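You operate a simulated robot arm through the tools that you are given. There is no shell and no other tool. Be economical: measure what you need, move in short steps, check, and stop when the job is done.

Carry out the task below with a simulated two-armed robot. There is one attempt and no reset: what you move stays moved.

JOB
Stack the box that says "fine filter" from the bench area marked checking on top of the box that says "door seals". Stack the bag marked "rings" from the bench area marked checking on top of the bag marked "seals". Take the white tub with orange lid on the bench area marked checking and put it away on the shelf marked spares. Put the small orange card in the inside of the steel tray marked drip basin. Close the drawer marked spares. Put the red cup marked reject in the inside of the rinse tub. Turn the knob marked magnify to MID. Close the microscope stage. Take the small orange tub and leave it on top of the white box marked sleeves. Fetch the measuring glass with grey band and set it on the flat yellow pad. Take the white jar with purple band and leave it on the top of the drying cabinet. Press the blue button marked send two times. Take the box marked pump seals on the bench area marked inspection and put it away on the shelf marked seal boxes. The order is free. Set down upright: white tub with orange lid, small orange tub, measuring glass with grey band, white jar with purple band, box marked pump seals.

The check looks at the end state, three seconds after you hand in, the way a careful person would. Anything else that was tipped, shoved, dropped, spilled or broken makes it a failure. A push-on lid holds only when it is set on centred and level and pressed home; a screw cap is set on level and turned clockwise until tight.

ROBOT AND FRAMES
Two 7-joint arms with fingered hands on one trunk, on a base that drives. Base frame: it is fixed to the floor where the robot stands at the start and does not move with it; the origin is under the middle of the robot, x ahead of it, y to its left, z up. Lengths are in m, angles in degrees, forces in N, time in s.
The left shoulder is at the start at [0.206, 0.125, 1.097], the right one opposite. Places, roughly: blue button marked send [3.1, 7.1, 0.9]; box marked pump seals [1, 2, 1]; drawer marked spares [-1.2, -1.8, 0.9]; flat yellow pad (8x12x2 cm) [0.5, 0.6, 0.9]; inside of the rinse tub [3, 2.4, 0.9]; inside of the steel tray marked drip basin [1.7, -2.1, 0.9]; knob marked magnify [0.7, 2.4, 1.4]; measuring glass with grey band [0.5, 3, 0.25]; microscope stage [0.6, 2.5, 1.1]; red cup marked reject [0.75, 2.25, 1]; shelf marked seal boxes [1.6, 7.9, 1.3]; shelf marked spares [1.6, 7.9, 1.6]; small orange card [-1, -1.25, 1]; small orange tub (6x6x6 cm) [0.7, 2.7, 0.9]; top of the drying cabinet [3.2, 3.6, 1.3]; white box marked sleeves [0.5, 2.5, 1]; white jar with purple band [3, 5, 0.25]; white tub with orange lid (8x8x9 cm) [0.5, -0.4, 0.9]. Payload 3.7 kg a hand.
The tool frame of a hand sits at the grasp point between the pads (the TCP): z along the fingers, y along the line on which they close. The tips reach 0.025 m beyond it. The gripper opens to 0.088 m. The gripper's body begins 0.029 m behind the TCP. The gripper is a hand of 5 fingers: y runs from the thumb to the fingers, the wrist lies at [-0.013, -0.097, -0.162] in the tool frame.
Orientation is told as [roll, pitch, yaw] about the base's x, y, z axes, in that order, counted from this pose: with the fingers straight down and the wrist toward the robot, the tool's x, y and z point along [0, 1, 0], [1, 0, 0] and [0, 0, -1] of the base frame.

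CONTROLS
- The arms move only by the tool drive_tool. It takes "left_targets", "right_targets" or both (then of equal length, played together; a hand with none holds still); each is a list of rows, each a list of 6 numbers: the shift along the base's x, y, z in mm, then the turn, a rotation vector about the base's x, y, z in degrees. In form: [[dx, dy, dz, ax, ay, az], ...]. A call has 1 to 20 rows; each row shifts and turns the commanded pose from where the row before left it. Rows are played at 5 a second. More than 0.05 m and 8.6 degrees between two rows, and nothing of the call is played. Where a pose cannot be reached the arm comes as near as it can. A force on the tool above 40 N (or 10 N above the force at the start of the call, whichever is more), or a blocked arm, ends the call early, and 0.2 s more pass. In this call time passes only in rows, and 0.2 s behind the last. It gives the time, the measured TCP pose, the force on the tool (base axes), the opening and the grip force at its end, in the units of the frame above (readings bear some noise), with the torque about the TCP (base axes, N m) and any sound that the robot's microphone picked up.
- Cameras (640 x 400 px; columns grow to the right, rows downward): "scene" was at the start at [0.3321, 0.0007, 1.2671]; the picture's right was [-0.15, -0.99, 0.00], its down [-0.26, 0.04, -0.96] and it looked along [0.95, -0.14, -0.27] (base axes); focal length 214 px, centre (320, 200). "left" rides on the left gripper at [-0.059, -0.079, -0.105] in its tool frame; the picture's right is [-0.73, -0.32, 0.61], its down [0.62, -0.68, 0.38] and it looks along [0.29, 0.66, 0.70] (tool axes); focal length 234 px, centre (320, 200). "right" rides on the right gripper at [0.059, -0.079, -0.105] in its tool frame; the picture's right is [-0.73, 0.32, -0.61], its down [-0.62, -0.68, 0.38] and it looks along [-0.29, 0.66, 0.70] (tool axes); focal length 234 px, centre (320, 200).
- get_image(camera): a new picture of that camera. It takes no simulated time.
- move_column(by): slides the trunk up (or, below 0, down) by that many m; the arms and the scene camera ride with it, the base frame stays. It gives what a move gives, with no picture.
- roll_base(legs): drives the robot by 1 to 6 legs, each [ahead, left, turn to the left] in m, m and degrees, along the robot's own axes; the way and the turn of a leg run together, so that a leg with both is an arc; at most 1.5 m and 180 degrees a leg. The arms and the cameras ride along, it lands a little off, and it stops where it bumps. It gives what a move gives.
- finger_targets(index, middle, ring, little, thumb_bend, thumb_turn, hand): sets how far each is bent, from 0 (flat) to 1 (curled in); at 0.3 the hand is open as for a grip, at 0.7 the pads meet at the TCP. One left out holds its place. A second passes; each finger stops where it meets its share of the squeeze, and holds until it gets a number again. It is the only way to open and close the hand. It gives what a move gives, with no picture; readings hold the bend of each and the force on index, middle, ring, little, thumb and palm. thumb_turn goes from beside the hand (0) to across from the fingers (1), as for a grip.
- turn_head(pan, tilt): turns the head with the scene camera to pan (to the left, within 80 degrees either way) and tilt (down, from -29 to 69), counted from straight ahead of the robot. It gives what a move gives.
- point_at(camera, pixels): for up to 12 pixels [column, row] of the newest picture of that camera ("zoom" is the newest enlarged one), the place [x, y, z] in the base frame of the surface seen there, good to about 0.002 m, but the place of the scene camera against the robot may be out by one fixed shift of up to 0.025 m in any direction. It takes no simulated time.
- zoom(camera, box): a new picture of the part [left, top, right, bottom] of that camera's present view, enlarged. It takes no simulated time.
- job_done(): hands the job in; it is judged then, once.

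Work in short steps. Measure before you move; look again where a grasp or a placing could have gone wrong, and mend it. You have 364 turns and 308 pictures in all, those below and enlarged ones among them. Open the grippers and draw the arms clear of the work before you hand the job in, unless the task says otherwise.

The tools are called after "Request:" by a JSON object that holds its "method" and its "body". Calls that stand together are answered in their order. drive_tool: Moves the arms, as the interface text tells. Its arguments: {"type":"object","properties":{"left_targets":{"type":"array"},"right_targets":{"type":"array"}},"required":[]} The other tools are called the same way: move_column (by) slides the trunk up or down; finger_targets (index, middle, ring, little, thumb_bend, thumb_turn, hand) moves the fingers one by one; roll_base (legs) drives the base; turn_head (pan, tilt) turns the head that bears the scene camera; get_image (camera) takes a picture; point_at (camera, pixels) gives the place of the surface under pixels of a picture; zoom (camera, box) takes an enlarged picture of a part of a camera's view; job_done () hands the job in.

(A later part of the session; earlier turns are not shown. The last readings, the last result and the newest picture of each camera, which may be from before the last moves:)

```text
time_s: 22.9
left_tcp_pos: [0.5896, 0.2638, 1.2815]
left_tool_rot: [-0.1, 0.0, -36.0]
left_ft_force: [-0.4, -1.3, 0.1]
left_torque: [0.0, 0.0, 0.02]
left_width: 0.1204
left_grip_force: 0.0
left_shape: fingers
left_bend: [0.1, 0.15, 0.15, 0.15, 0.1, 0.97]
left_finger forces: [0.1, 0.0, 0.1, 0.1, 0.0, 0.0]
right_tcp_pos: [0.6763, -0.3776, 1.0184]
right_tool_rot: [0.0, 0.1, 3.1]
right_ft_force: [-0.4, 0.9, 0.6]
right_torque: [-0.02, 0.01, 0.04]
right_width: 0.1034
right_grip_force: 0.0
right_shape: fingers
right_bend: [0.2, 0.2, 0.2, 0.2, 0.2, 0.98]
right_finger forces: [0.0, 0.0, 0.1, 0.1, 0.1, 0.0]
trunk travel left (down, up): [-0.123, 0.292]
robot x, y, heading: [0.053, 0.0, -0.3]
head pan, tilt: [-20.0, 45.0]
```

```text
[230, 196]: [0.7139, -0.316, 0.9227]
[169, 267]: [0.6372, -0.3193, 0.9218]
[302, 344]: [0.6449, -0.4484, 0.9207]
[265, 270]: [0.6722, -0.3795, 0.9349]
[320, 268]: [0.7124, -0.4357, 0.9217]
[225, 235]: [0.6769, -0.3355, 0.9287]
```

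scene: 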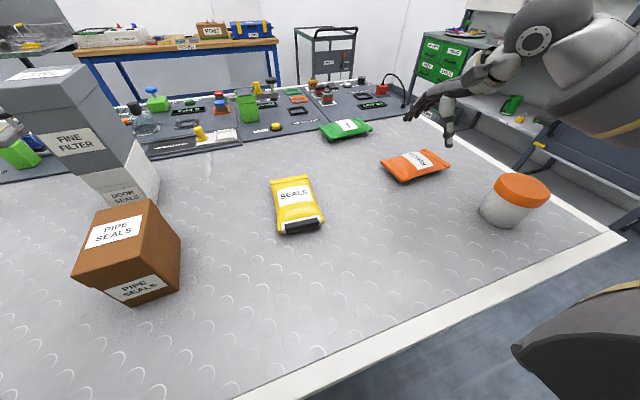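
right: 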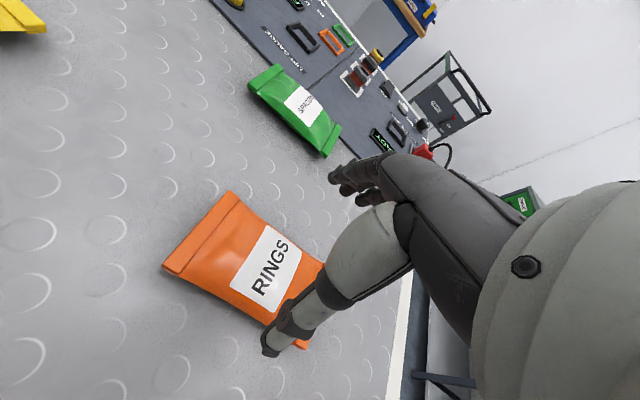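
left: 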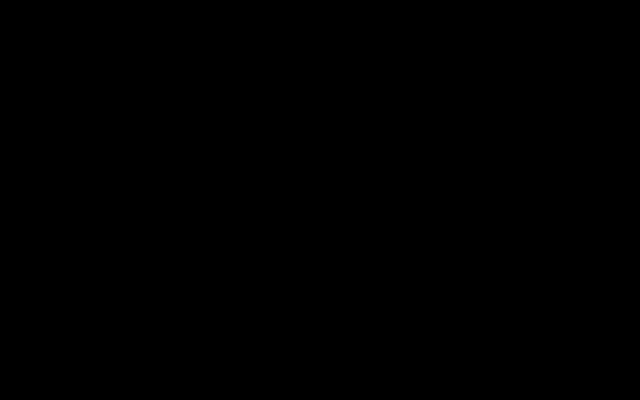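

Centre (0.677, −0.382) confirmed. I lower to z = 0.930 (tips just above the bench).

Request:
{"method": "drive_tool", "body": {"right_targets": [[0, -4, -25, 0, 0, 0], [0, 0, -25, 0, 0, 0], [0, 0, -20, 0, 0, 0], [0, 0, -12, 0, 0, 0], [0, 0, -5, 0, 0, 0]]}}

Request:
{"method": "finger_targets", "body": {"hand": "right", "index": 0.6, "middle": 0.6, "ring": 0.6, "little": 0.6, "thumb_bend": 0.6}}

Request:
{"method": "get_image", "body": {"camera": "right"}}

```text
time_s: 24.1
left_tcp_pos: [0.5916, 0.2642, 1.2824]
left_tool_rot: [-0.1, 0.0, -36.1]
left_ft_force: [0.1, 0.1, -0.8]
left_torque: [0.03, -0.01, -0.01]
left_width: 0.1206
left_grip_force: 0.1
left_shape: fingers
left_bend: [0.1, 0.15, 0.15, 0.15, 0.1, 0.97]
left_finger forces: [0.0, 0.1, 0.0, 0.0, 0.1, 0.0]
right_tcp_pos: [0.6763, -0.383, 0.9328]
right_tool_rot: [-0.1, -0.1, 3.1]
right_ft_force: [0.0, 0.0, 0.4]
right_torque: [-0.02, -0.04, 0.01]
right_width: 0.1033
right_grip_force: 0.0
right_shape: fingers
right_bend: [0.2, 0.2, 0.2, 0.2, 0.2, 0.98]
right_finger forces: [0.0, 0.1, 0.0, 0.0, 0.0, 0.1]
trunk travel left (down, up): [-0.123, 0.292]
robot x, y, heading: [0.0482, -0.0015, 0.2]
head pan, tilt: [-20.0, 45.0]
```

```text
time_s: 25.1
left_tcp_pos: [0.5906, 0.2653, 1.2822]
left_tool_rot: [0.0, -0.1, -36.0]
left_ft_force: [0.8, 0.2, 0.3]
left_torque: [-0.02, -0.03, 0.02]
left_width: 0.1204
left_grip_force: 0.0
left_shape: fingers
left_bend: [0.1, 0.15, 0.15, 0.15, 0.1, 0.97]
left_finger forces: [0.1, 0.1, 0.0, 0.1, 0.0, 0.0]
right_tcp_pos: [0.6784, -0.3812, 0.9338]
right_tool_rot: [0.0, -0.1, 3.1]
right_ft_force: [5.1, -0.2, 7.3]
right_torque: [-0.17, -0.26, 0.16]
right_width: 0.0766
right_grip_force: 24.2
right_shape: fingers
right_bend: [0.47, 0.51, 0.51, 0.56, 0.26, 0.93]
right_finger forces: [9.5, 6.3, 6.2, 6.8, 20.2, 0.1]
trunk travel left (down, up): [-0.123, 0.292]
robot x, y, heading: [0.0494, 0.0031, 0.2]
head pan, tilt: [-20.0, 45.0]
```

```text
278 pictures are left
```

right: 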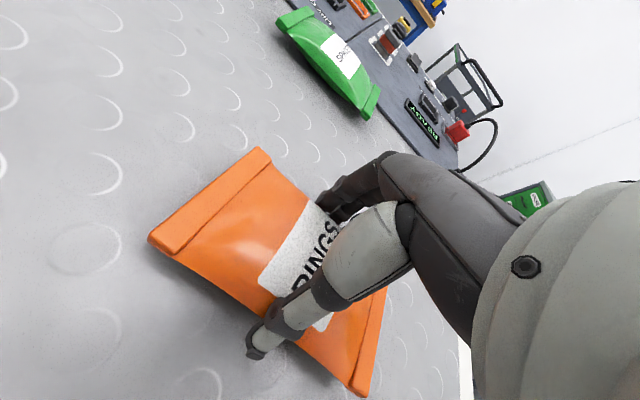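

Grasped with 24 N. Lift and check.

Request:
{"method": "drive_tool", "body": {"right_targets": [[0, 0, 20, 0, 0, 0], [0, 0, 30, 0, 0, 0], [0, 0, 40, 0, 0, 0], [-3, 40, 10, 0, 0, 0], [-3, 45, 0, 0, 0, 0], [-3, 45, 0, 0, 0, 0], [-3, 45, 0, 0, 0, 0], [-3, 45, 0, 0, 0, 0], [-3, 45, 0, 0, 0, 0], [-1, 34, 0, 0, 0, 0]]}}

Request:
{"method": "get_image", "body": {"camera": "scene"}}

Request:
{"method": "get_image", "body": {"camera": "right"}}

```text
time_s: 27.3
left_tcp_pos: [0.5916, 0.2652, 1.2813]
left_tool_rot: [-0.2, 0.1, -36.0]
left_ft_force: [-0.7, 0.6, -0.6]
left_torque: [-0.03, 0.01, 0.03]
left_width: 0.1204
left_grip_force: 0.0
left_shape: fingers
left_bend: [0.1, 0.15, 0.15, 0.15, 0.1, 0.97]
left_finger forces: [0.0, 0.0, 0.0, 0.0, 0.1, 0.1]
right_tcp_pos: [0.6611, -0.0826, 1.0295]
right_tool_rot: [0.0, 0.2, 3.0]
right_ft_force: [0.6, 0.8, -0.1]
right_torque: [0.02, -0.01, 0.02]
right_width: 0.0763
right_grip_force: 21.2
right_shape: fingers
right_bend: [0.48, 0.52, 0.52, 0.57, 0.26, 0.93]
right_finger forces: [8.3, 6.1, 5.2, 2.7, 20.1, 0.1]
trunk travel left (down, up): [-0.123, 0.292]
robot x, y, heading: [0.0502, 0.0007, 0.1]
head pan, tilt: [-20.0, 45.0]
```

```text
277 pictures are left
```

scene: 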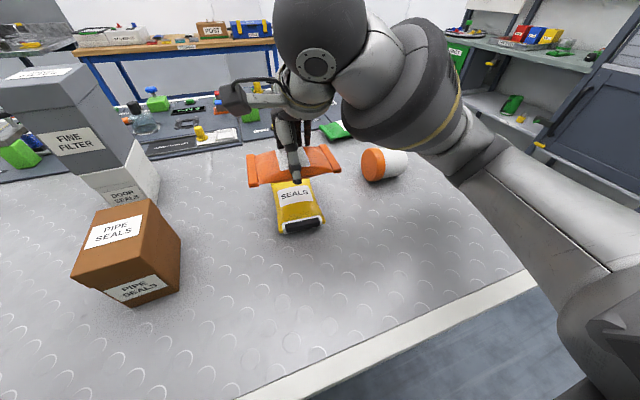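

```text
276 pictures are left
```

right: 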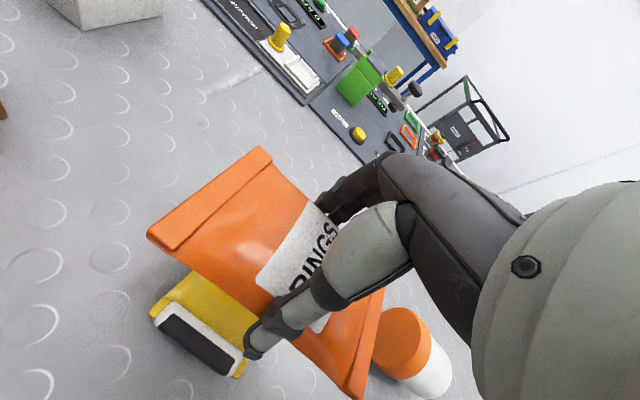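

The right forearm tipped the orange-lidded tub over (scene (385,163)); I'll need to right it later. First I measure where it lies so lowering does not hit it.

Request:
{"method": "point_at", "body": {"camera": "right", "pixels": [[400, 335], [385, 360], [430, 385], [440, 360], [415, 325]]}}

Request:
{"method": "point_at", "body": {"camera": "scene", "pixels": [[372, 152], [372, 178], [400, 165], [340, 170], [250, 170], [295, 205]]}}

```text
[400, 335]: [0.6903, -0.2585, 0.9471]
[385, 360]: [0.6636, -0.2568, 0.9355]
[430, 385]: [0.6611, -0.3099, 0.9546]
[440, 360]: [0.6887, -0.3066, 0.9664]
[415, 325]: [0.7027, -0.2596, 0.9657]
```

```text
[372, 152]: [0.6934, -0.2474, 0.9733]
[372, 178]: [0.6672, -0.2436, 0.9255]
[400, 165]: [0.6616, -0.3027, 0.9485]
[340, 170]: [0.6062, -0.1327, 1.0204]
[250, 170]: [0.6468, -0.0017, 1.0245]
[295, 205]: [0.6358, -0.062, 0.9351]
```

I check how high the arm's underside is near the tub.

Request:
{"method": "point_at", "body": {"camera": "scene", "pixels": [[395, 140], [420, 150], [445, 152], [462, 168], [480, 185], [380, 130], [360, 110], [500, 220], [430, 100]]}}

```text
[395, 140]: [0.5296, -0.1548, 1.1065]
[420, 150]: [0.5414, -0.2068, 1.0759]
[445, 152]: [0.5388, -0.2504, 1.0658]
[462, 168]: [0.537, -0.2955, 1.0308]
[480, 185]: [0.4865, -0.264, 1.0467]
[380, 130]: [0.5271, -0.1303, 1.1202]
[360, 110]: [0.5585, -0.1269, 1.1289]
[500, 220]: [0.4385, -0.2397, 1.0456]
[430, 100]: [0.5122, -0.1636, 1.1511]
```

The elbow hangs low (z≈1.03). I raise the trunk 0.2 m, then lower the hand with respect to it, so the elbow stays higher.

Request:
{"method": "move_column", "body": {"by": 0.2}}

Request:
{"method": "drive_tool", "body": {"right_targets": [[0, 0, -40, 0, 0, 0], [0, 0, -40, 0, 0, 0], [0, 0, -40, 0, 0, 0], [0, 0, -40, 0, 0, 0], [0, 0, -40, 0, 0, 0], [-2, 0, -30, 0, 0, 0]]}}

Request:
{"method": "get_image", "body": {"camera": "scene"}}

Request:
{"method": "get_image", "body": {"camera": "right"}}

```text
time_s: 29.5
left_tcp_pos: [0.5914, 0.2643, 1.4822]
left_tool_rot: [-0.1, 0.1, -36.0]
left_ft_force: [-0.2, -0.8, 0.2]
left_torque: [0.03, 0.02, -0.04]
left_width: 0.1204
left_grip_force: 0.0
left_shape: fingers
left_bend: [0.1, 0.15, 0.15, 0.15, 0.1, 0.97]
left_finger forces: [0.0, 0.0, 0.0, 0.1, 0.0, 0.0]
right_tcp_pos: [0.6581, -0.0827, 1.233]
right_tool_rot: [0.0, 0.0, 2.9]
right_ft_force: [0.1, 0.0, -0.1]
right_torque: [0.0, 0.02, 0.0]
right_width: 0.0758
right_grip_force: 21.6
right_shape: fingers
right_bend: [0.48, 0.52, 0.52, 0.57, 0.26, 0.93]
right_finger forces: [8.5, 6.2, 5.1, 2.5, 19.9, 0.1]
trunk travel left (down, up): [-0.323, 0.092]
robot x, y, heading: [0.0515, -0.0001, -0.3]
head pan, tilt: [-20.0, 45.0]
```

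```text
time_s: 30.9
left_tcp_pos: [0.5904, 0.2652, 1.4826]
left_tool_rot: [0.0, 0.0, -35.9]
left_ft_force: [-0.6, 1.1, -0.2]
left_torque: [0.0, 0.02, 0.02]
left_width: 0.1204
left_grip_force: 0.1
left_shape: fingers
left_bend: [0.1, 0.15, 0.15, 0.15, 0.1, 0.97]
left_finger forces: [0.0, 0.1, 0.1, 0.1, 0.0, 0.0]
right_tcp_pos: [0.6566, -0.0834, 1.0009]
right_tool_rot: [0.0, -0.1, 3.1]
right_ft_force: [-0.1, 0.4, -0.8]
right_torque: [0.0, -0.01, -0.01]
right_width: 0.0758
right_grip_force: 20.9
right_shape: fingers
right_bend: [0.48, 0.52, 0.52, 0.57, 0.26, 0.93]
right_finger forces: [8.3, 6.2, 5.2, 2.5, 19.4, 0.0]
trunk travel left (down, up): [-0.323, 0.092]
robot x, y, heading: [0.0511, 0.0013, 0.2]
head pan, tilt: [-20.0, 45.0]
```

```text
275 pictures are left
```

scene: 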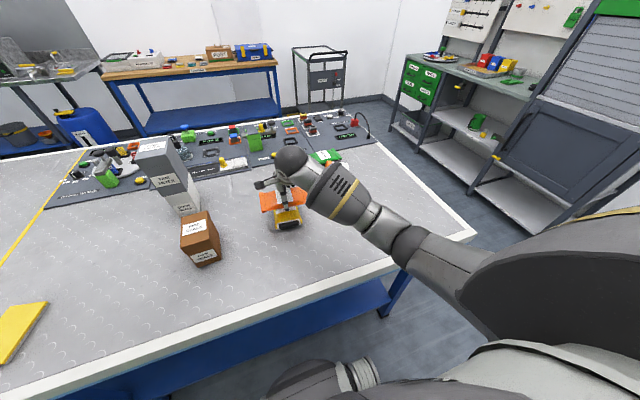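

```text
274 pictures are left
```

right: 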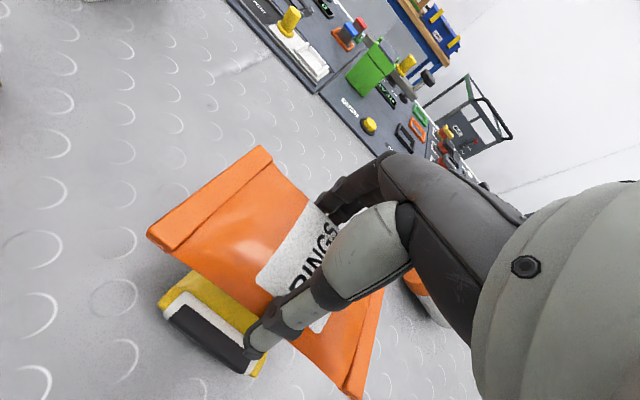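

Arm is now well above the bench. I lower the bag onto the seals bag gently.

Request:
{"method": "drive_tool", "body": {"right_targets": [[0, 0, -15, 0, 0, 0], [0, 0, -10, 0, 0, 0], [0, 0, -4, 0, 0, 0], [0, 0, -2, 0, 0, 0], [0, 0, -2, 0, 0, 0]]}}

Request:
{"method": "get_image", "body": {"camera": "right"}}

```text
time_s: 32.1
left_tcp_pos: [0.5908, 0.2648, 1.4815]
left_tool_rot: [-0.1, -0.2, -36.1]
left_ft_force: [-0.6, 0.6, 0.5]
left_torque: [-0.03, -0.06, 0.02]
left_width: 0.1204
left_grip_force: 0.0
left_shape: fingers
left_bend: [0.1, 0.15, 0.15, 0.15, 0.1, 0.97]
left_finger forces: [0.0, 0.0, 0.0, 0.0, 0.0, 0.0]
right_tcp_pos: [0.655, -0.0834, 0.9704]
right_tool_rot: [0.0, 0.0, 3.1]
right_ft_force: [0.2, -0.1, 0.8]
right_torque: [-0.06, -0.04, -0.04]
right_width: 0.0759
right_grip_force: 21.3
right_shape: fingers
right_bend: [0.48, 0.52, 0.52, 0.57, 0.26, 0.93]
right_finger forces: [8.2, 6.1, 5.2, 3.3, 19.7, 0.0]
trunk travel left (down, up): [-0.323, 0.092]
robot x, y, heading: [0.0473, 0.0002, 0.1]
head pan, tilt: [-20.0, 45.0]
```

```text
273 pictures are left
```

right: 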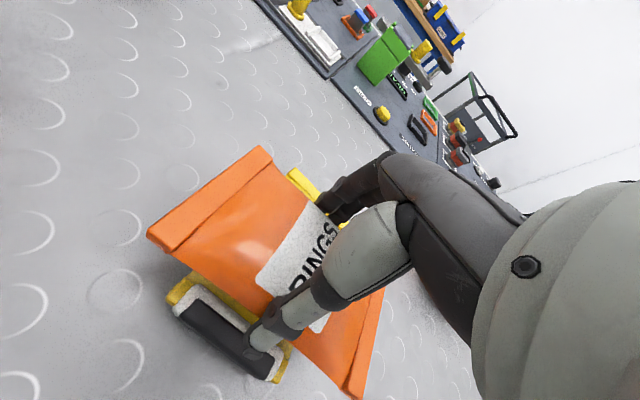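

Contact is just beginning. Two more mm, then open the hand.

Request:
{"method": "drive_tool", "body": {"right_targets": [[0, 0, -2, 0, 0, 0], [0, 0, -1, 0, 0, 0]]}}

Request:
{"method": "finger_targets", "body": {"hand": "right", "index": 0.2, "middle": 0.2, "ring": 0.2, "little": 0.2, "thumb_bend": 0.15}}

Request:
{"method": "get_image", "body": {"camera": "right"}}

```text
time_s: 32.7
left_tcp_pos: [0.5899, 0.2651, 1.483]
left_tool_rot: [0.0, -0.1, -36.0]
left_ft_force: [0.1, -0.1, 0.3]
left_torque: [-0.01, -0.01, -0.04]
left_width: 0.12
left_grip_force: 0.1
left_shape: fingers
left_bend: [0.1, 0.15, 0.15, 0.15, 0.1, 0.97]
left_finger forces: [0.0, 0.1, 0.0, 0.0, 0.1, 0.0]
right_tcp_pos: [0.655, -0.0826, 0.9696]
right_tool_rot: [0.1, -0.3, 3.1]
right_ft_force: [1.7, 0.8, 10.5]
right_torque: [-0.26, -0.17, 0.07]
right_width: 0.0758
right_grip_force: 23.7
right_shape: fingers
right_bend: [0.48, 0.52, 0.52, 0.57, 0.26, 0.93]
right_finger forces: [8.5, 5.7, 5.8, 7.0, 20.8, 0.1]
trunk travel left (down, up): [-0.323, 0.092]
robot x, y, heading: [0.0536, -0.0022, -0.1]
head pan, tilt: [-20.0, 45.0]
```

```text
time_s: 33.7
left_tcp_pos: [0.5903, 0.2646, 1.4816]
left_tool_rot: [0.0, 0.0, -36.0]
left_ft_force: [-0.6, -0.3, 0.4]
left_torque: [-0.02, 0.01, 0.03]
left_width: 0.1204
left_grip_force: 0.2
left_shape: fingers
left_bend: [0.1, 0.15, 0.15, 0.15, 0.1, 0.97]
left_finger forces: [0.0, 0.0, 0.0, 0.0, 0.0, 0.1]
right_tcp_pos: [0.6541, -0.0832, 0.966]
right_tool_rot: [0.1, 0.0, 3.1]
right_ft_force: [0.6, 0.4, 0.1]
right_torque: [-0.03, -0.02, 0.02]
right_width: 0.1069
right_grip_force: 0.0
right_shape: fingers
right_bend: [0.2, 0.2, 0.2, 0.2, 0.14, 0.97]
right_finger forces: [0.0, 0.0, 0.0, 0.1, 0.2, 0.1]
trunk travel left (down, up): [-0.323, 0.092]
robot x, y, heading: [0.0483, 0.001, 0.2]
head pan, tilt: [-20.0, 45.0]
```

```text
272 pictures are left
```

right: 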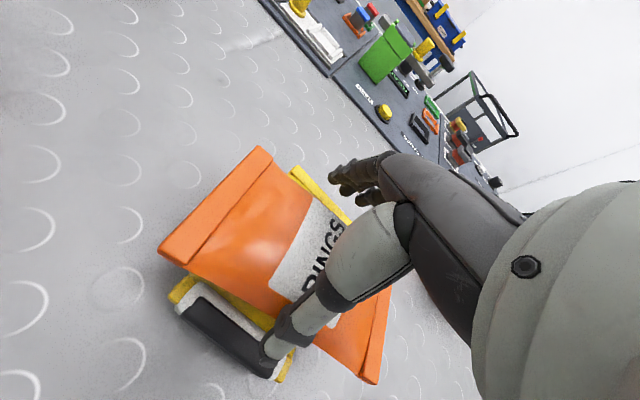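

Released and lying on top. I rise straight up and look.

Request:
{"method": "drive_tool", "body": {"right_targets": [[0, 0, 15, 0, 0, 0], [0, 0, 30, 0, 0, 0], [0, 0, 40, 0, 0, 0], [0, 0, 40, 0, 0, 0], [0, 0, 40, 0, 0, 0], [0, 0, 30, 0, 0, 0]]}}

Request:
{"method": "get_image", "body": {"camera": "right"}}

Request:
{"method": "zoom", "body": {"camera": "scene", "box": [240, 130, 400, 250]}}

```text
time_s: 35.1
left_tcp_pos: [0.5912, 0.2649, 1.4831]
left_tool_rot: [0.0, -0.1, -36.0]
left_ft_force: [-0.5, -0.1, 0.1]
left_torque: [0.0, -0.01, -0.01]
left_width: 0.1202
left_grip_force: 0.0
left_shape: fingers
left_bend: [0.1, 0.15, 0.15, 0.15, 0.1, 0.97]
left_finger forces: [0.1, 0.1, 0.0, 0.1, 0.0, 0.1]
right_tcp_pos: [0.655, -0.0845, 1.1608]
right_tool_rot: [0.0, -0.1, 3.1]
right_ft_force: [-0.2, 0.5, -0.5]
right_torque: [-0.01, 0.04, -0.01]
right_width: 0.1073
right_grip_force: 0.1
right_shape: fingers
right_bend: [0.2, 0.2, 0.2, 0.2, 0.15, 0.97]
right_finger forces: [0.0, 0.0, 0.1, 0.1, 0.0, 0.0]
trunk travel left (down, up): [-0.323, 0.092]
robot x, y, heading: [0.0486, -0.0021, 0.0]
head pan, tilt: [-20.0, 45.0]
```

```text
271 pictures are left
```

right: 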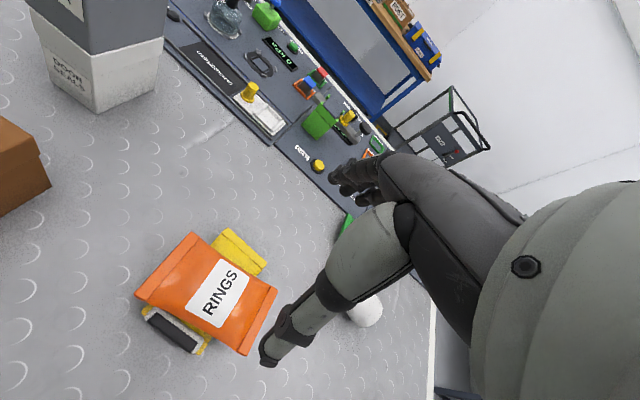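

```text
3.33 times, centred on (320, 190) of scene
```

zoom: 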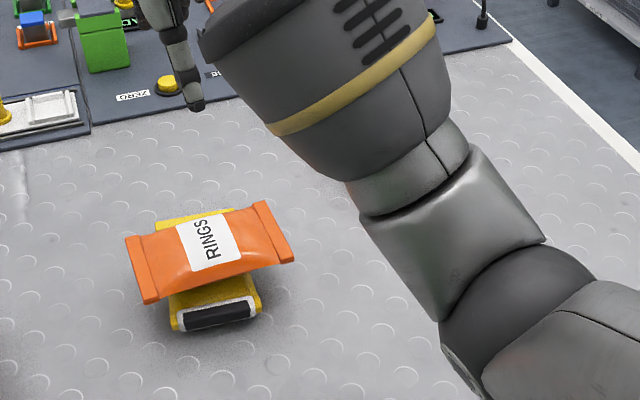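

Rings bag rests on the seals bag. I raise the right arm away and look at the fallen tub and the bag's levelness.

Request:
{"method": "drive_tool", "body": {"right_targets": [[-10, 0, 45, 0, 0, 0], [-20, 0, 45, 0, 0, 0], [-20, 0, 45, 0, 0, 0], [-30, 0, 40, 0, 0, 0], [-30, 0, 40, 0, 0, 0]]}}

Request:
{"method": "turn_head", "body": {"pan": -15, "tilt": 55}}

Request:
{"method": "get_image", "body": {"camera": "scene"}}

Request:
{"method": "get_image", "body": {"camera": "right"}}

```text
time_s: 36.3
left_tcp_pos: [0.5886, 0.2649, 1.4835]
left_tool_rot: [0.0, -0.2, -36.0]
left_ft_force: [-0.6, 0.6, 0.5]
left_torque: [0.01, 0.0, 0.01]
left_width: 0.1204
left_grip_force: 0.0
left_shape: fingers
left_bend: [0.1, 0.15, 0.15, 0.15, 0.1, 0.97]
left_finger forces: [0.0, 0.0, 0.1, 0.0, 0.1, 0.0]
right_tcp_pos: [0.5426, -0.0835, 1.378]
right_tool_rot: [0.0, 0.0, 3.0]
right_ft_force: [0.1, -0.4, 0.0]
right_torque: [0.01, -0.05, 0.02]
right_width: 0.1072
right_grip_force: 0.1
right_shape: fingers
right_bend: [0.2, 0.2, 0.2, 0.2, 0.15, 0.97]
right_finger forces: [0.1, 0.0, 0.1, 0.0, 0.0, 0.0]
trunk travel left (down, up): [-0.323, 0.092]
robot x, y, heading: [0.0491, -0.0006, 0.1]
head pan, tilt: [-20.0, 45.0]
```

```text
time_s: 37.0
left_tcp_pos: [0.5913, 0.2654, 1.482]
left_tool_rot: [0.0, 0.1, -36.0]
left_ft_force: [-1.3, 0.4, -0.6]
left_torque: [-0.02, 0.0, 0.0]
left_width: 0.1201
left_grip_force: 0.1
left_shape: fingers
left_bend: [0.1, 0.15, 0.15, 0.15, 0.1, 0.97]
left_finger forces: [0.1, 0.0, 0.1, 0.1, 0.0, 0.1]
right_tcp_pos: [0.5453, -0.0829, 1.3769]
right_tool_rot: [0.0, 0.1, 3.2]
right_ft_force: [0.3, 0.0, 0.7]
right_torque: [0.01, 0.0, 0.01]
right_width: 0.1072
right_grip_force: 0.0
right_shape: fingers
right_bend: [0.2, 0.2, 0.2, 0.2, 0.15, 0.97]
right_finger forces: [0.0, 0.0, 0.1, 0.0, 0.0, 0.1]
trunk travel left (down, up): [-0.323, 0.092]
robot x, y, heading: [0.0535, -0.0049, 0.0]
head pan, tilt: [-15.0, 55.0]
```

```text
269 pictures are left
```

scene: 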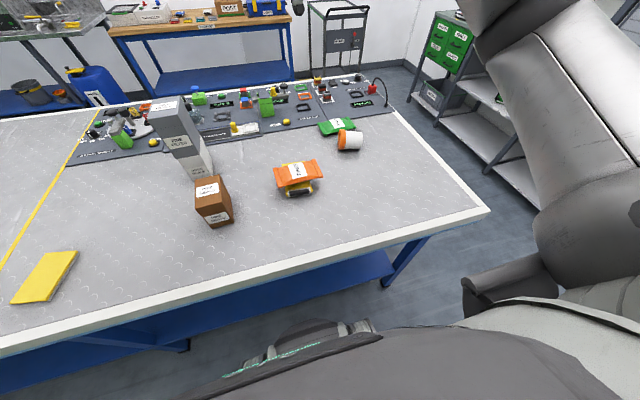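

```text
268 pictures are left
```

right: 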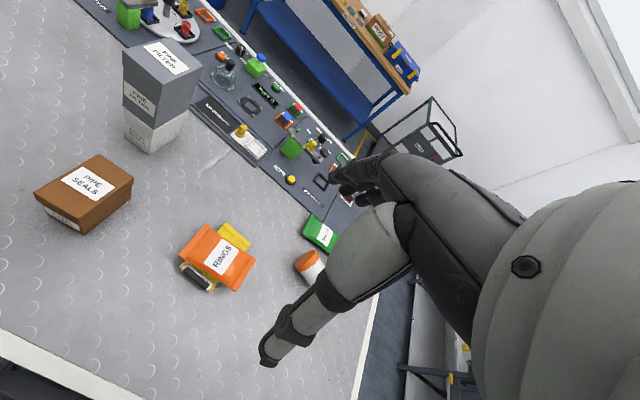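

The tub has rolled near the green bag at scene (350,140). I enlarge there.

Request:
{"method": "zoom", "body": {"camera": "scene", "box": [250, 100, 410, 200]}}

```text
4.00 times, centred on (330, 150) of scene
```

zoom: 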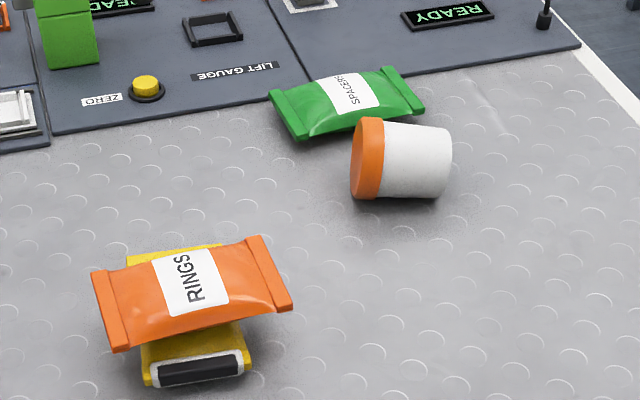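

I check whether the green "spacers" bag was disturbed, and where the tub lies.

Request:
{"method": "point_at", "body": {"camera": "zoom", "pixels": [[273, 95], [297, 136], [388, 68], [422, 112], [350, 95], [370, 120], [363, 195], [440, 130], [448, 190], [400, 150], [98, 275], [280, 290]]}}

Request:
{"method": "point_at", "body": {"camera": "right", "pixels": [[306, 225], [325, 246], [337, 236], [305, 258], [318, 277], [312, 265], [213, 248], [187, 245], [245, 282], [210, 230], [250, 262]]}}

```text
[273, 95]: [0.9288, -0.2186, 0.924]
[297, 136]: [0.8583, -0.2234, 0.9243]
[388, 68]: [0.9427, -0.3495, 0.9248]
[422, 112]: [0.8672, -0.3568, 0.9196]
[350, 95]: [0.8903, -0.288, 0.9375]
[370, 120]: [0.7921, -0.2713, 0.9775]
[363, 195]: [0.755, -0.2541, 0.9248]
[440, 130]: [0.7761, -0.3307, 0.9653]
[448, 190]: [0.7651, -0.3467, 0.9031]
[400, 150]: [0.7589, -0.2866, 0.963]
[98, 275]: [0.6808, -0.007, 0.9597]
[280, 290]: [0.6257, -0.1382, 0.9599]
```

```text
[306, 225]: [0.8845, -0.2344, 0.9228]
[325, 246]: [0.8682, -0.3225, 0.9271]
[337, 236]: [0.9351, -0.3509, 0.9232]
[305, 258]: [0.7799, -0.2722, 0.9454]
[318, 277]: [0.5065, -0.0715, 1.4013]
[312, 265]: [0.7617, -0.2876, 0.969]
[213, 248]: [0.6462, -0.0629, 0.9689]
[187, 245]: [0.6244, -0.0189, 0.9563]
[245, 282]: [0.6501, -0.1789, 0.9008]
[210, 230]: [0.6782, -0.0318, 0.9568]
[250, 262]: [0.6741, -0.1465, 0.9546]
```

The bag is undisturbed and the rings bag is level; the tub lies along y, centre about (0.78, −0.31). I open the right hand to 0.3 and hover above it to measure with the wrist camera.

Request:
{"method": "finger_targets", "body": {"hand": "right", "index": 0.3, "middle": 0.3, "ring": 0.3, "little": 0.3, "thumb_bend": 0.3}}

Request:
{"method": "drive_tool", "body": {"right_targets": [[23, -23, -24, 0, 0, 0], [23, -23, -24, 0, 0, 0], [23, -23, -24, 0, 0, 0], [23, -23, -24, 0, 0, 0], [23, -23, -24, 0, 0, 0], [23, -23, -24, 0, 0, 0], [23, -23, -24, 0, 0, 0], [23, -23, -24, 0, 0, 0], [23, -23, -24, 0, 0, 0], [23, -20, -24, 0, 0, 0]]}}

Request:
{"method": "get_image", "body": {"camera": "right"}}

Request:
{"method": "get_image", "body": {"camera": "scene"}}

```text
time_s: 38.0
left_tcp_pos: [0.5913, 0.2659, 1.4832]
left_tool_rot: [0.0, 0.0, -36.0]
left_ft_force: [-1.1, 0.4, -0.4]
left_torque: [-0.02, -0.01, -0.03]
left_width: 0.1202
left_grip_force: 0.0
left_shape: fingers
left_bend: [0.1, 0.15, 0.15, 0.15, 0.1, 0.97]
left_finger forces: [0.1, 0.0, 0.0, 0.1, 0.0, 0.0]
right_tcp_pos: [0.5451, -0.0835, 1.3769]
right_tool_rot: [0.1, 0.1, 3.1]
right_ft_force: [0.2, -0.4, -0.1]
right_torque: [-0.02, 0.0, -0.02]
right_width: 0.0854
right_grip_force: 0.1
right_shape: fingers
right_bend: [0.3, 0.3, 0.3, 0.3, 0.3, 0.97]
right_finger forces: [0.0, 0.0, 0.1, 0.0, 0.1, 0.0]
trunk travel left (down, up): [-0.323, 0.092]
robot x, y, heading: [0.051, 0.0029, 0.2]
head pan, tilt: [-15.0, 55.0]
```

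```text
time_s: 40.2
left_tcp_pos: [0.5907, 0.265, 1.4823]
left_tool_rot: [-0.1, 0.0, -36.1]
left_ft_force: [-0.3, 0.2, -0.3]
left_torque: [0.01, 0.01, -0.02]
left_width: 0.1204
left_grip_force: 0.1
left_shape: fingers
left_bend: [0.1, 0.15, 0.15, 0.15, 0.1, 0.97]
left_finger forces: [0.0, 0.0, 0.0, 0.0, 0.0, 0.0]
right_tcp_pos: [0.7759, -0.3111, 1.1346]
right_tool_rot: [0.0, 0.0, 3.2]
right_ft_force: [-0.5, -0.2, -0.8]
right_torque: [0.04, -0.02, 0.01]
right_width: 0.0852
right_grip_force: 0.1
right_shape: fingers
right_bend: [0.3, 0.3, 0.3, 0.3, 0.3, 0.97]
right_finger forces: [0.0, 0.1, 0.1, 0.0, 0.0, 0.0]
trunk travel left (down, up): [-0.323, 0.092]
robot x, y, heading: [0.0473, -0.0021, -0.2]
head pan, tilt: [-15.0, 55.0]
```

```text
266 pictures are left
```

right: 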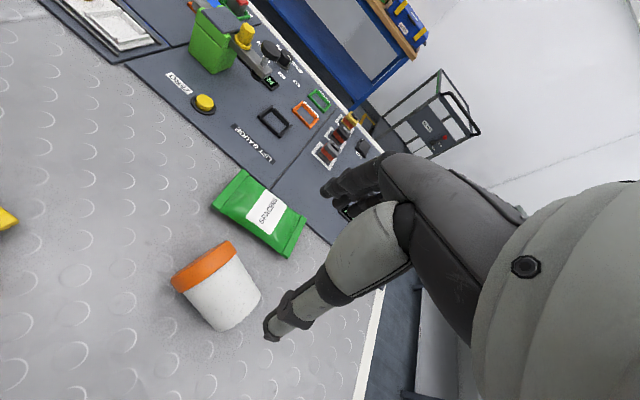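

```text
265 pictures are left
```

scene: 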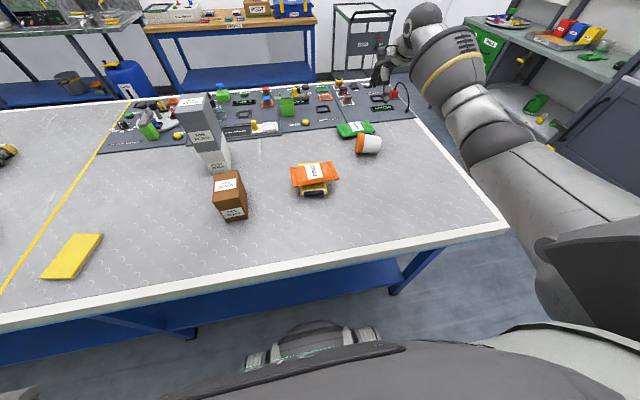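

I enlarge the tub in the right camera for exact sides.

Request:
{"method": "zoom", "body": {"camera": "right", "box": [150, 150, 320, 345]}}

```text
2.05 times, centred on (235, 248) of right
```

zoom: 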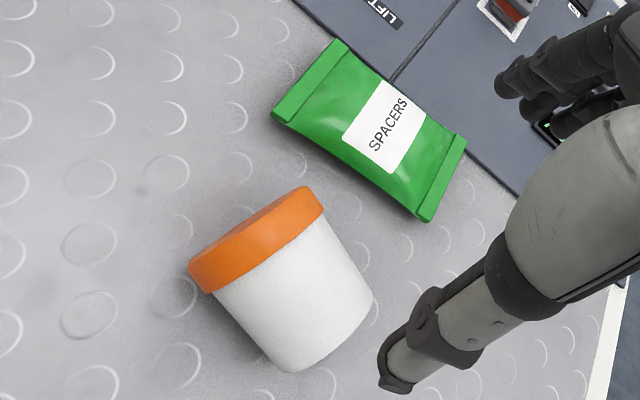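

Request:
{"method": "point_at", "body": {"camera": "zoom", "pixels": [[192, 278], [265, 220], [318, 200], [230, 300], [282, 275], [340, 245], [300, 310], [365, 290], [300, 365], [255, 330], [278, 112], [420, 212]]}}

```text
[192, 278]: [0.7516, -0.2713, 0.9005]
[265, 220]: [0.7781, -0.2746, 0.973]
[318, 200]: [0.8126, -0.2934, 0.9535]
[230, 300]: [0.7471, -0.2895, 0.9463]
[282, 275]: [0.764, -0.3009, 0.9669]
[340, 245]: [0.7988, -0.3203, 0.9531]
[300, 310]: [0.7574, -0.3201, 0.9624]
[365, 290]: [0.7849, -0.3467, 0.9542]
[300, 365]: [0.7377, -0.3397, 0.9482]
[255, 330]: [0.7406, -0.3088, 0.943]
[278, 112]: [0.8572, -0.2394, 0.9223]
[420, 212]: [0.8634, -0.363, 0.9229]
```

The tub's axis is turned about −16°, its middle at about (0.772, −0.317). I turn the hand −19° and lower to z≈0.948.

Request:
{"method": "drive_tool", "body": {"right_targets": [[-1, -2, -20, 0, 0, -6.5], [-1, -2, -25, 0, 0, -6.5], [-1, -2, -25, 0, 0, -6], [0, 0, -25, 0, 0, 0], [0, 0, -25, 0, 0, 0]]}}

Request:
{"method": "zoom", "body": {"camera": "right", "box": [120, 120, 380, 380]}}

```text
time_s: 41.4
left_tcp_pos: [0.5909, 0.265, 1.4821]
left_tool_rot: [0.0, 0.0, -35.9]
left_ft_force: [-0.3, 0.1, 0.0]
left_torque: [-0.03, -0.01, -0.01]
left_width: 0.1202
left_grip_force: 0.1
left_shape: fingers
left_bend: [0.1, 0.15, 0.15, 0.15, 0.1, 0.97]
left_finger forces: [0.0, 0.0, 0.0, 0.0, 0.0, 0.1]
right_tcp_pos: [0.772, -0.3167, 1.0146]
right_tool_rot: [0.0, 0.0, -16.0]
right_ft_force: [-0.3, 0.5, -0.1]
right_torque: [-0.03, 0.02, -0.02]
right_width: 0.0852
right_grip_force: 0.0
right_shape: fingers
right_bend: [0.3, 0.3, 0.3, 0.3, 0.3, 0.97]
right_finger forces: [0.0, 0.0, 0.0, 0.0, 0.0, 0.1]
trunk travel left (down, up): [-0.323, 0.092]
robot x, y, heading: [0.0468, -0.0007, -0.2]
head pan, tilt: [-15.0, 55.0]
```

```text
1.54 times, centred on (250, 250) of right
```

zoom: 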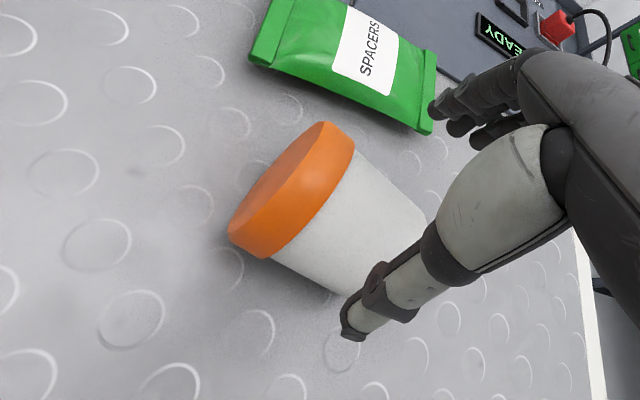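

Clearance to the lid is small, so I open a little more before the last descent.

Request:
{"method": "finger_targets", "body": {"hand": "right", "index": 0.22, "middle": 0.22, "ring": 0.22, "little": 0.22, "thumb_bend": 0.22}}

Request:
{"method": "drive_tool", "body": {"right_targets": [[1, 0, -20, 0, 0, 0], [0, 0, -20, 0, 0, 0], [0, 0, -15, 0, 0, 0], [0, 0, -10, 0, 0, 0]]}}

Request:
{"method": "get_image", "body": {"camera": "right"}}

```text
time_s: 42.4
left_tcp_pos: [0.5906, 0.2657, 1.4822]
left_tool_rot: [-0.1, 0.1, -36.0]
left_ft_force: [-0.3, -0.4, 0.3]
left_torque: [0.0, 0.02, 0.02]
left_width: 0.1203
left_grip_force: 0.1
left_shape: fingers
left_bend: [0.1, 0.15, 0.15, 0.15, 0.1, 0.97]
left_finger forces: [0.0, 0.0, 0.0, 0.1, 0.1, 0.0]
right_tcp_pos: [0.7728, -0.3163, 1.0159]
right_tool_rot: [0.0, 0.1, -15.9]
right_ft_force: [-0.3, -0.9, 0.1]
right_torque: [0.0, 0.01, 0.02]
right_width: 0.0995
right_grip_force: 0.1
right_shape: fingers
right_bend: [0.22, 0.22, 0.22, 0.22, 0.22, 0.97]
right_finger forces: [0.0, 0.0, 0.1, 0.1, 0.0, 0.0]
trunk travel left (down, up): [-0.323, 0.092]
robot x, y, heading: [0.0484, 0.0007, 0.3]
head pan, tilt: [-15.0, 55.0]
```

```text
time_s: 43.4
left_tcp_pos: [0.5909, 0.2651, 1.4827]
left_tool_rot: [0.0, 0.0, -35.9]
left_ft_force: [-0.2, -0.7, 0.0]
left_torque: [0.01, 0.01, -0.06]
left_width: 0.1203
left_grip_force: 0.0
left_shape: fingers
left_bend: [0.1, 0.15, 0.15, 0.15, 0.1, 0.97]
left_finger forces: [0.2, 0.0, 0.0, 0.0, 0.0, 0.0]
right_tcp_pos: [0.7734, -0.3164, 0.9513]
right_tool_rot: [0.0, -0.1, -16.0]
right_ft_force: [-0.4, -0.5, 0.0]
right_torque: [0.04, -0.01, -0.01]
right_width: 0.0995
right_grip_force: 0.0
right_shape: fingers
right_bend: [0.22, 0.22, 0.22, 0.22, 0.22, 0.97]
right_finger forces: [0.0, 0.1, 0.1, 0.1, 0.0, 0.0]
trunk travel left (down, up): [-0.323, 0.092]
robot x, y, heading: [0.0491, 0.0043, 0.1]
head pan, tilt: [-15.0, 55.0]
```

```text
262 pictures are left
```

right: 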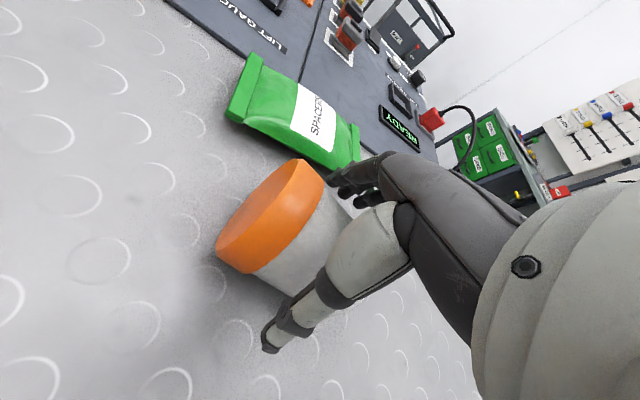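

No contact, straddling the tub. Slightly lower, then close.

Request:
{"method": "drive_tool", "body": {"right_targets": [[0, 0, -4, 0, 0, 0]]}}

Request:
{"method": "finger_targets", "body": {"hand": "right", "index": 0.6, "middle": 0.6, "ring": 0.6, "little": 0.6, "thumb_bend": 0.6}}

Request:
{"method": "drive_tool", "body": {"right_targets": [[0, 0, 20, 0, 0, 0], [0, 0, 30, 0, 0, 0], [0, 0, 40, 0, 0, 0], [0, 0, 40, 0, 0, 0], [0, 0, 40, 0, 0, 0]]}}

Request:
{"method": "get_image", "body": {"camera": "right"}}

Request:
{"method": "get_image", "body": {"camera": "scene"}}

```text
time_s: 43.8
left_tcp_pos: [0.5917, 0.2661, 1.4822]
left_tool_rot: [0.0, 0.1, -36.0]
left_ft_force: [-0.6, 0.7, 0.7]
left_torque: [0.01, 0.01, -0.01]
left_width: 0.1201
left_grip_force: 0.0
left_shape: fingers
left_bend: [0.1, 0.15, 0.15, 0.15, 0.1, 0.97]
left_finger forces: [0.0, 0.0, 0.0, 0.0, 0.1, 0.1]
right_tcp_pos: [0.7736, -0.3166, 0.947]
right_tool_rot: [-0.1, 0.0, -15.8]
right_ft_force: [-0.5, 0.5, -0.6]
right_torque: [0.04, 0.01, -0.01]
right_width: 0.0998
right_grip_force: 0.1
right_shape: fingers
right_bend: [0.22, 0.22, 0.22, 0.22, 0.22, 0.97]
right_finger forces: [0.0, 0.0, 0.1, 0.0, 0.1, 0.1]
trunk travel left (down, up): [-0.323, 0.092]
robot x, y, heading: [0.0486, 0.0009, 0.0]
head pan, tilt: [-15.0, 55.0]
```

```text
time_s: 44.8
left_tcp_pos: [0.5902, 0.2651, 1.4824]
left_tool_rot: [0.1, -0.1, -36.0]
left_ft_force: [-0.3, -0.4, -0.1]
left_torque: [0.0, -0.01, -0.04]
left_width: 0.1204
left_grip_force: 0.0
left_shape: fingers
left_bend: [0.1, 0.15, 0.15, 0.15, 0.1, 0.97]
left_finger forces: [0.0, 0.1, 0.1, 0.0, 0.0, 0.1]
right_tcp_pos: [0.7726, -0.3165, 0.9458]
right_tool_rot: [0.0, 0.0, -15.9]
right_ft_force: [0.6, -1.5, -0.7]
right_torque: [-0.01, -0.06, -0.06]
right_width: 0.0591
right_grip_force: 22.2
right_shape: fingers
right_bend: [0.47, 0.52, 0.52, 0.58, 0.42, 0.94]
right_finger forces: [9.7, 5.6, 5.0, 1.6, 20.7, 0.1]
trunk travel left (down, up): [-0.323, 0.092]
robot x, y, heading: [0.0508, 0.0006, 0.2]
head pan, tilt: [-15.0, 55.0]
```

```text
time_s: 46.0
left_tcp_pos: [0.5902, 0.2663, 1.4823]
left_tool_rot: [0.0, -0.1, -36.0]
left_ft_force: [0.6, -0.3, -0.1]
left_torque: [-0.02, 0.0, 0.03]
left_width: 0.1203
left_grip_force: 0.1
left_shape: fingers
left_bend: [0.1, 0.15, 0.15, 0.15, 0.1, 0.97]
left_finger forces: [0.1, 0.0, 0.0, 0.1, 0.0, 0.1]
right_tcp_pos: [0.7733, -0.3153, 1.1192]
right_tool_rot: [0.0, 0.0, -15.8]
right_ft_force: [-0.2, 0.1, -1.2]
right_torque: [-0.02, -0.02, 0.04]
right_width: 0.0589
right_grip_force: 21.2
right_shape: fingers
right_bend: [0.48, 0.53, 0.53, 0.58, 0.42, 0.94]
right_finger forces: [9.3, 5.5, 4.9, 1.3, 21.0, 0.0]
trunk travel left (down, up): [-0.323, 0.092]
robot x, y, heading: [0.0494, 0.0029, 0.4]
head pan, tilt: [-15.0, 55.0]
```

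```text
261 pictures are left
```

right: 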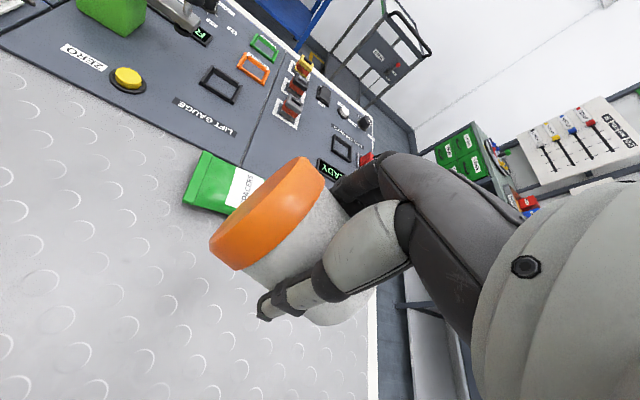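

```text
260 pictures are left
```

scene: 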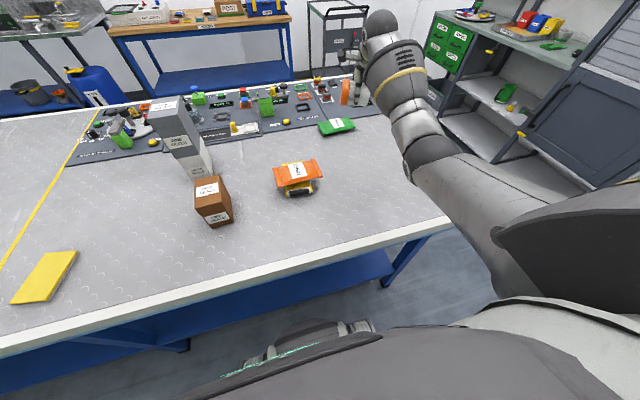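

The tub is held firmly, lid toward tool +x. I turn it upright: 90° about the tool's y axis while rising, so the hand points sideways and the lid points up.

Request:
{"method": "drive_tool", "body": {"right_targets": [[-8, 0, 15, 7.86, -2.26, 0], [-8, 0, 15, 7.86, -2.26, 0], [-8, 0, 15, 7.86, -2.26, 0], [-8, 0, 15, 7.86, -2.26, 0], [-8, 0, 15, 7.86, -2.26, 0], [-8, 0, 15, 7.86, -2.26, 0], [-8, 0, 15, 7.86, -2.26, 0], [-8, 0, 15, 7.86, -2.26, 0], [-8, 0, 15, 7.86, -2.26, 0], [-8, 0, 15, 7.86, -2.26, 0], [-8, 0, 15, 7.86, -2.26, 0]]}}

Request:
{"method": "get_image", "body": {"camera": "scene"}}

```text
time_s: 48.4
left_tcp_pos: [0.5916, 0.2652, 1.4823]
left_tool_rot: [0.0, -0.1, -36.0]
left_ft_force: [0.5, 0.3, 0.8]
left_torque: [-0.02, 0.01, 0.01]
left_width: 0.1204
left_grip_force: 0.0
left_shape: fingers
left_bend: [0.1, 0.15, 0.15, 0.15, 0.1, 0.97]
left_finger forces: [0.0, 0.0, 0.0, 0.1, 0.1, 0.1]
right_tcp_pos: [0.686, -0.3162, 1.2817]
right_tool_rot: [90.1, 0.0, -16.0]
right_ft_force: [0.8, -0.1, -1.5]
right_torque: [-0.02, -0.03, 0.01]
right_width: 0.059
right_grip_force: 21.3
right_shape: fingers
right_bend: [0.48, 0.53, 0.53, 0.58, 0.42, 0.94]
right_finger forces: [9.3, 5.3, 4.9, 1.4, 20.9, 0.1]
trunk travel left (down, up): [-0.323, 0.092]
robot x, y, heading: [0.0502, -0.0038, 0.3]
head pan, tilt: [-15.0, 55.0]
```

```text
259 pictures are left
```

scene: 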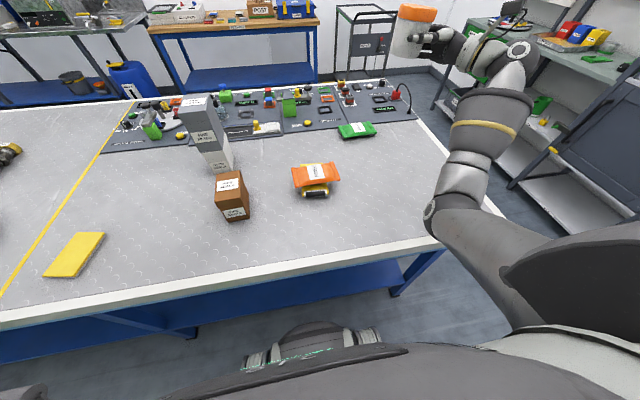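

The tub is upright. I turn the hand to point ahead and pull it in for driving.

Request:
{"method": "drive_tool", "body": {"right_targets": [[-15, 5, 8, 0, 0, -8.2], [-15, 5, 8, 0, 0, -8.2], [-15, 5, 8, 0, 0, -8.2], [-15, 5, 8, 0, 0, -8.2], [-15, 5, 8, 0, 0, -8.2], [-15, 5, 8, 0, 0, -8.2], [-15, 5, 8, 0, 0, -8.2], [-15, 5, 8, 0, 0, -8.2], [-15, 5, 8, 0, 0, -8.4]]}}

Request:
{"method": "turn_head", "body": {"pan": 75, "tilt": 20}}

Request:
{"method": "get_image", "body": {"camera": "scene"}}

```text
time_s: 50.4
left_tcp_pos: [0.5907, 0.2656, 1.4815]
left_tool_rot: [-0.1, -0.1, -36.0]
left_ft_force: [-0.4, -0.4, 0.7]
left_torque: [0.02, -0.03, 0.0]
left_width: 0.1204
left_grip_force: 0.1
left_shape: fingers
left_bend: [0.1, 0.15, 0.15, 0.15, 0.1, 0.97]
left_finger forces: [0.2, 0.0, 0.0, 0.0, 0.0, 0.1]
right_tcp_pos: [0.5492, -0.271, 1.3549]
right_tool_rot: [90.0, -0.1, -90.0]
right_ft_force: [-0.4, -0.1, -1.8]
right_torque: [-0.04, 0.01, 0.01]
right_width: 0.0585
right_grip_force: 21.0
right_shape: fingers
right_bend: [0.48, 0.53, 0.53, 0.58, 0.42, 0.94]
right_finger forces: [9.1, 5.5, 4.9, 1.4, 20.5, 0.0]
trunk travel left (down, up): [-0.323, 0.092]
robot x, y, heading: [0.05, -0.0015, -0.0]
head pan, tilt: [-15.0, 55.0]
```

```text
time_s: 52.1
left_tcp_pos: [0.5913, 0.2648, 1.482]
left_tool_rot: [0.0, 0.0, -36.1]
left_ft_force: [0.0, 0.4, 0.1]
left_torque: [0.02, -0.01, -0.01]
left_width: 0.1202
left_grip_force: 0.1
left_shape: fingers
left_bend: [0.1, 0.15, 0.15, 0.15, 0.1, 0.97]
left_finger forces: [0.0, 0.0, 0.0, 0.1, 0.0, 0.0]
right_tcp_pos: [0.5514, -0.2716, 1.3546]
right_tool_rot: [89.8, -0.1, -90.0]
right_ft_force: [-0.5, -0.5, -2.4]
right_torque: [-0.02, 0.04, -0.01]
right_width: 0.0585
right_grip_force: 20.7
right_shape: fingers
right_bend: [0.48, 0.53, 0.53, 0.58, 0.42, 0.94]
right_finger forces: [9.1, 5.4, 4.8, 1.3, 20.4, 0.0]
trunk travel left (down, up): [-0.323, 0.092]
robot x, y, heading: [0.0503, -0.0009, 0.1]
head pan, tilt: [75.0, 20.0]
```

```text
258 pictures are left
```

scene: 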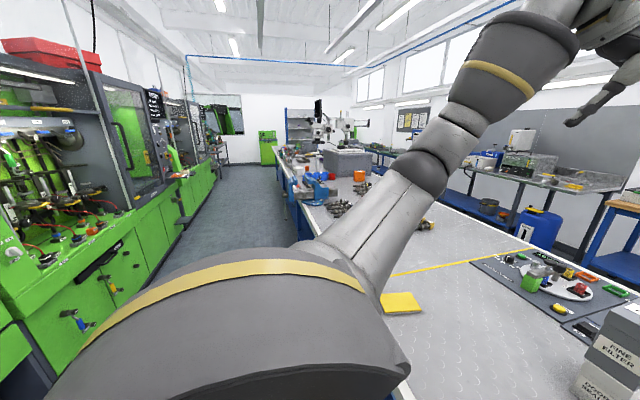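

A corridor runs along +y between the bench and green cabinets. I measure some points for driving.

Request:
{"method": "point_at", "body": {"camera": "scene", "pixels": [[150, 275], [120, 330], [190, 230], [215, 165], [290, 185], [300, 232], [310, 185], [345, 165], [318, 130], [268, 150], [250, 250], [225, 200]]}}

Request:
{"method": "zoom", "body": {"camera": "scene", "box": [190, 80, 430, 230]}}

```text
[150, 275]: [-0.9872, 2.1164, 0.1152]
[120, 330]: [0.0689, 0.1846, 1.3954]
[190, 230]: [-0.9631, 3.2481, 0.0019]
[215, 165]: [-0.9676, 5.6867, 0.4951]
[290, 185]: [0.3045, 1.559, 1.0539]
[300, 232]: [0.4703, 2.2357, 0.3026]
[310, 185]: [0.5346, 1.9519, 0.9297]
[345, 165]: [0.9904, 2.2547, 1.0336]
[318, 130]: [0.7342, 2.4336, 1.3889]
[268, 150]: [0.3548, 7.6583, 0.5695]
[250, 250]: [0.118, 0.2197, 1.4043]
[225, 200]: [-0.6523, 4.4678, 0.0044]
```

```text
2.67 times, centred on (310, 155) of scene
```

zoom: 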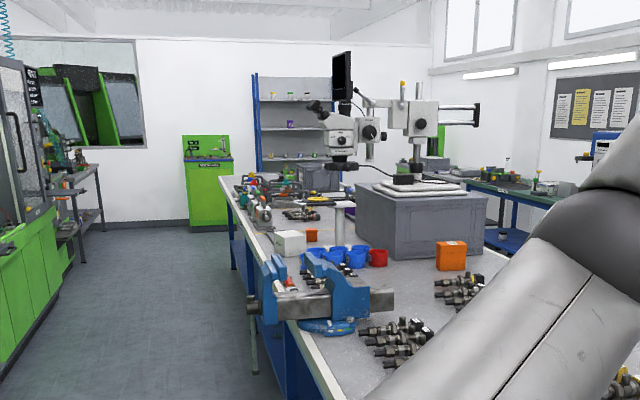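

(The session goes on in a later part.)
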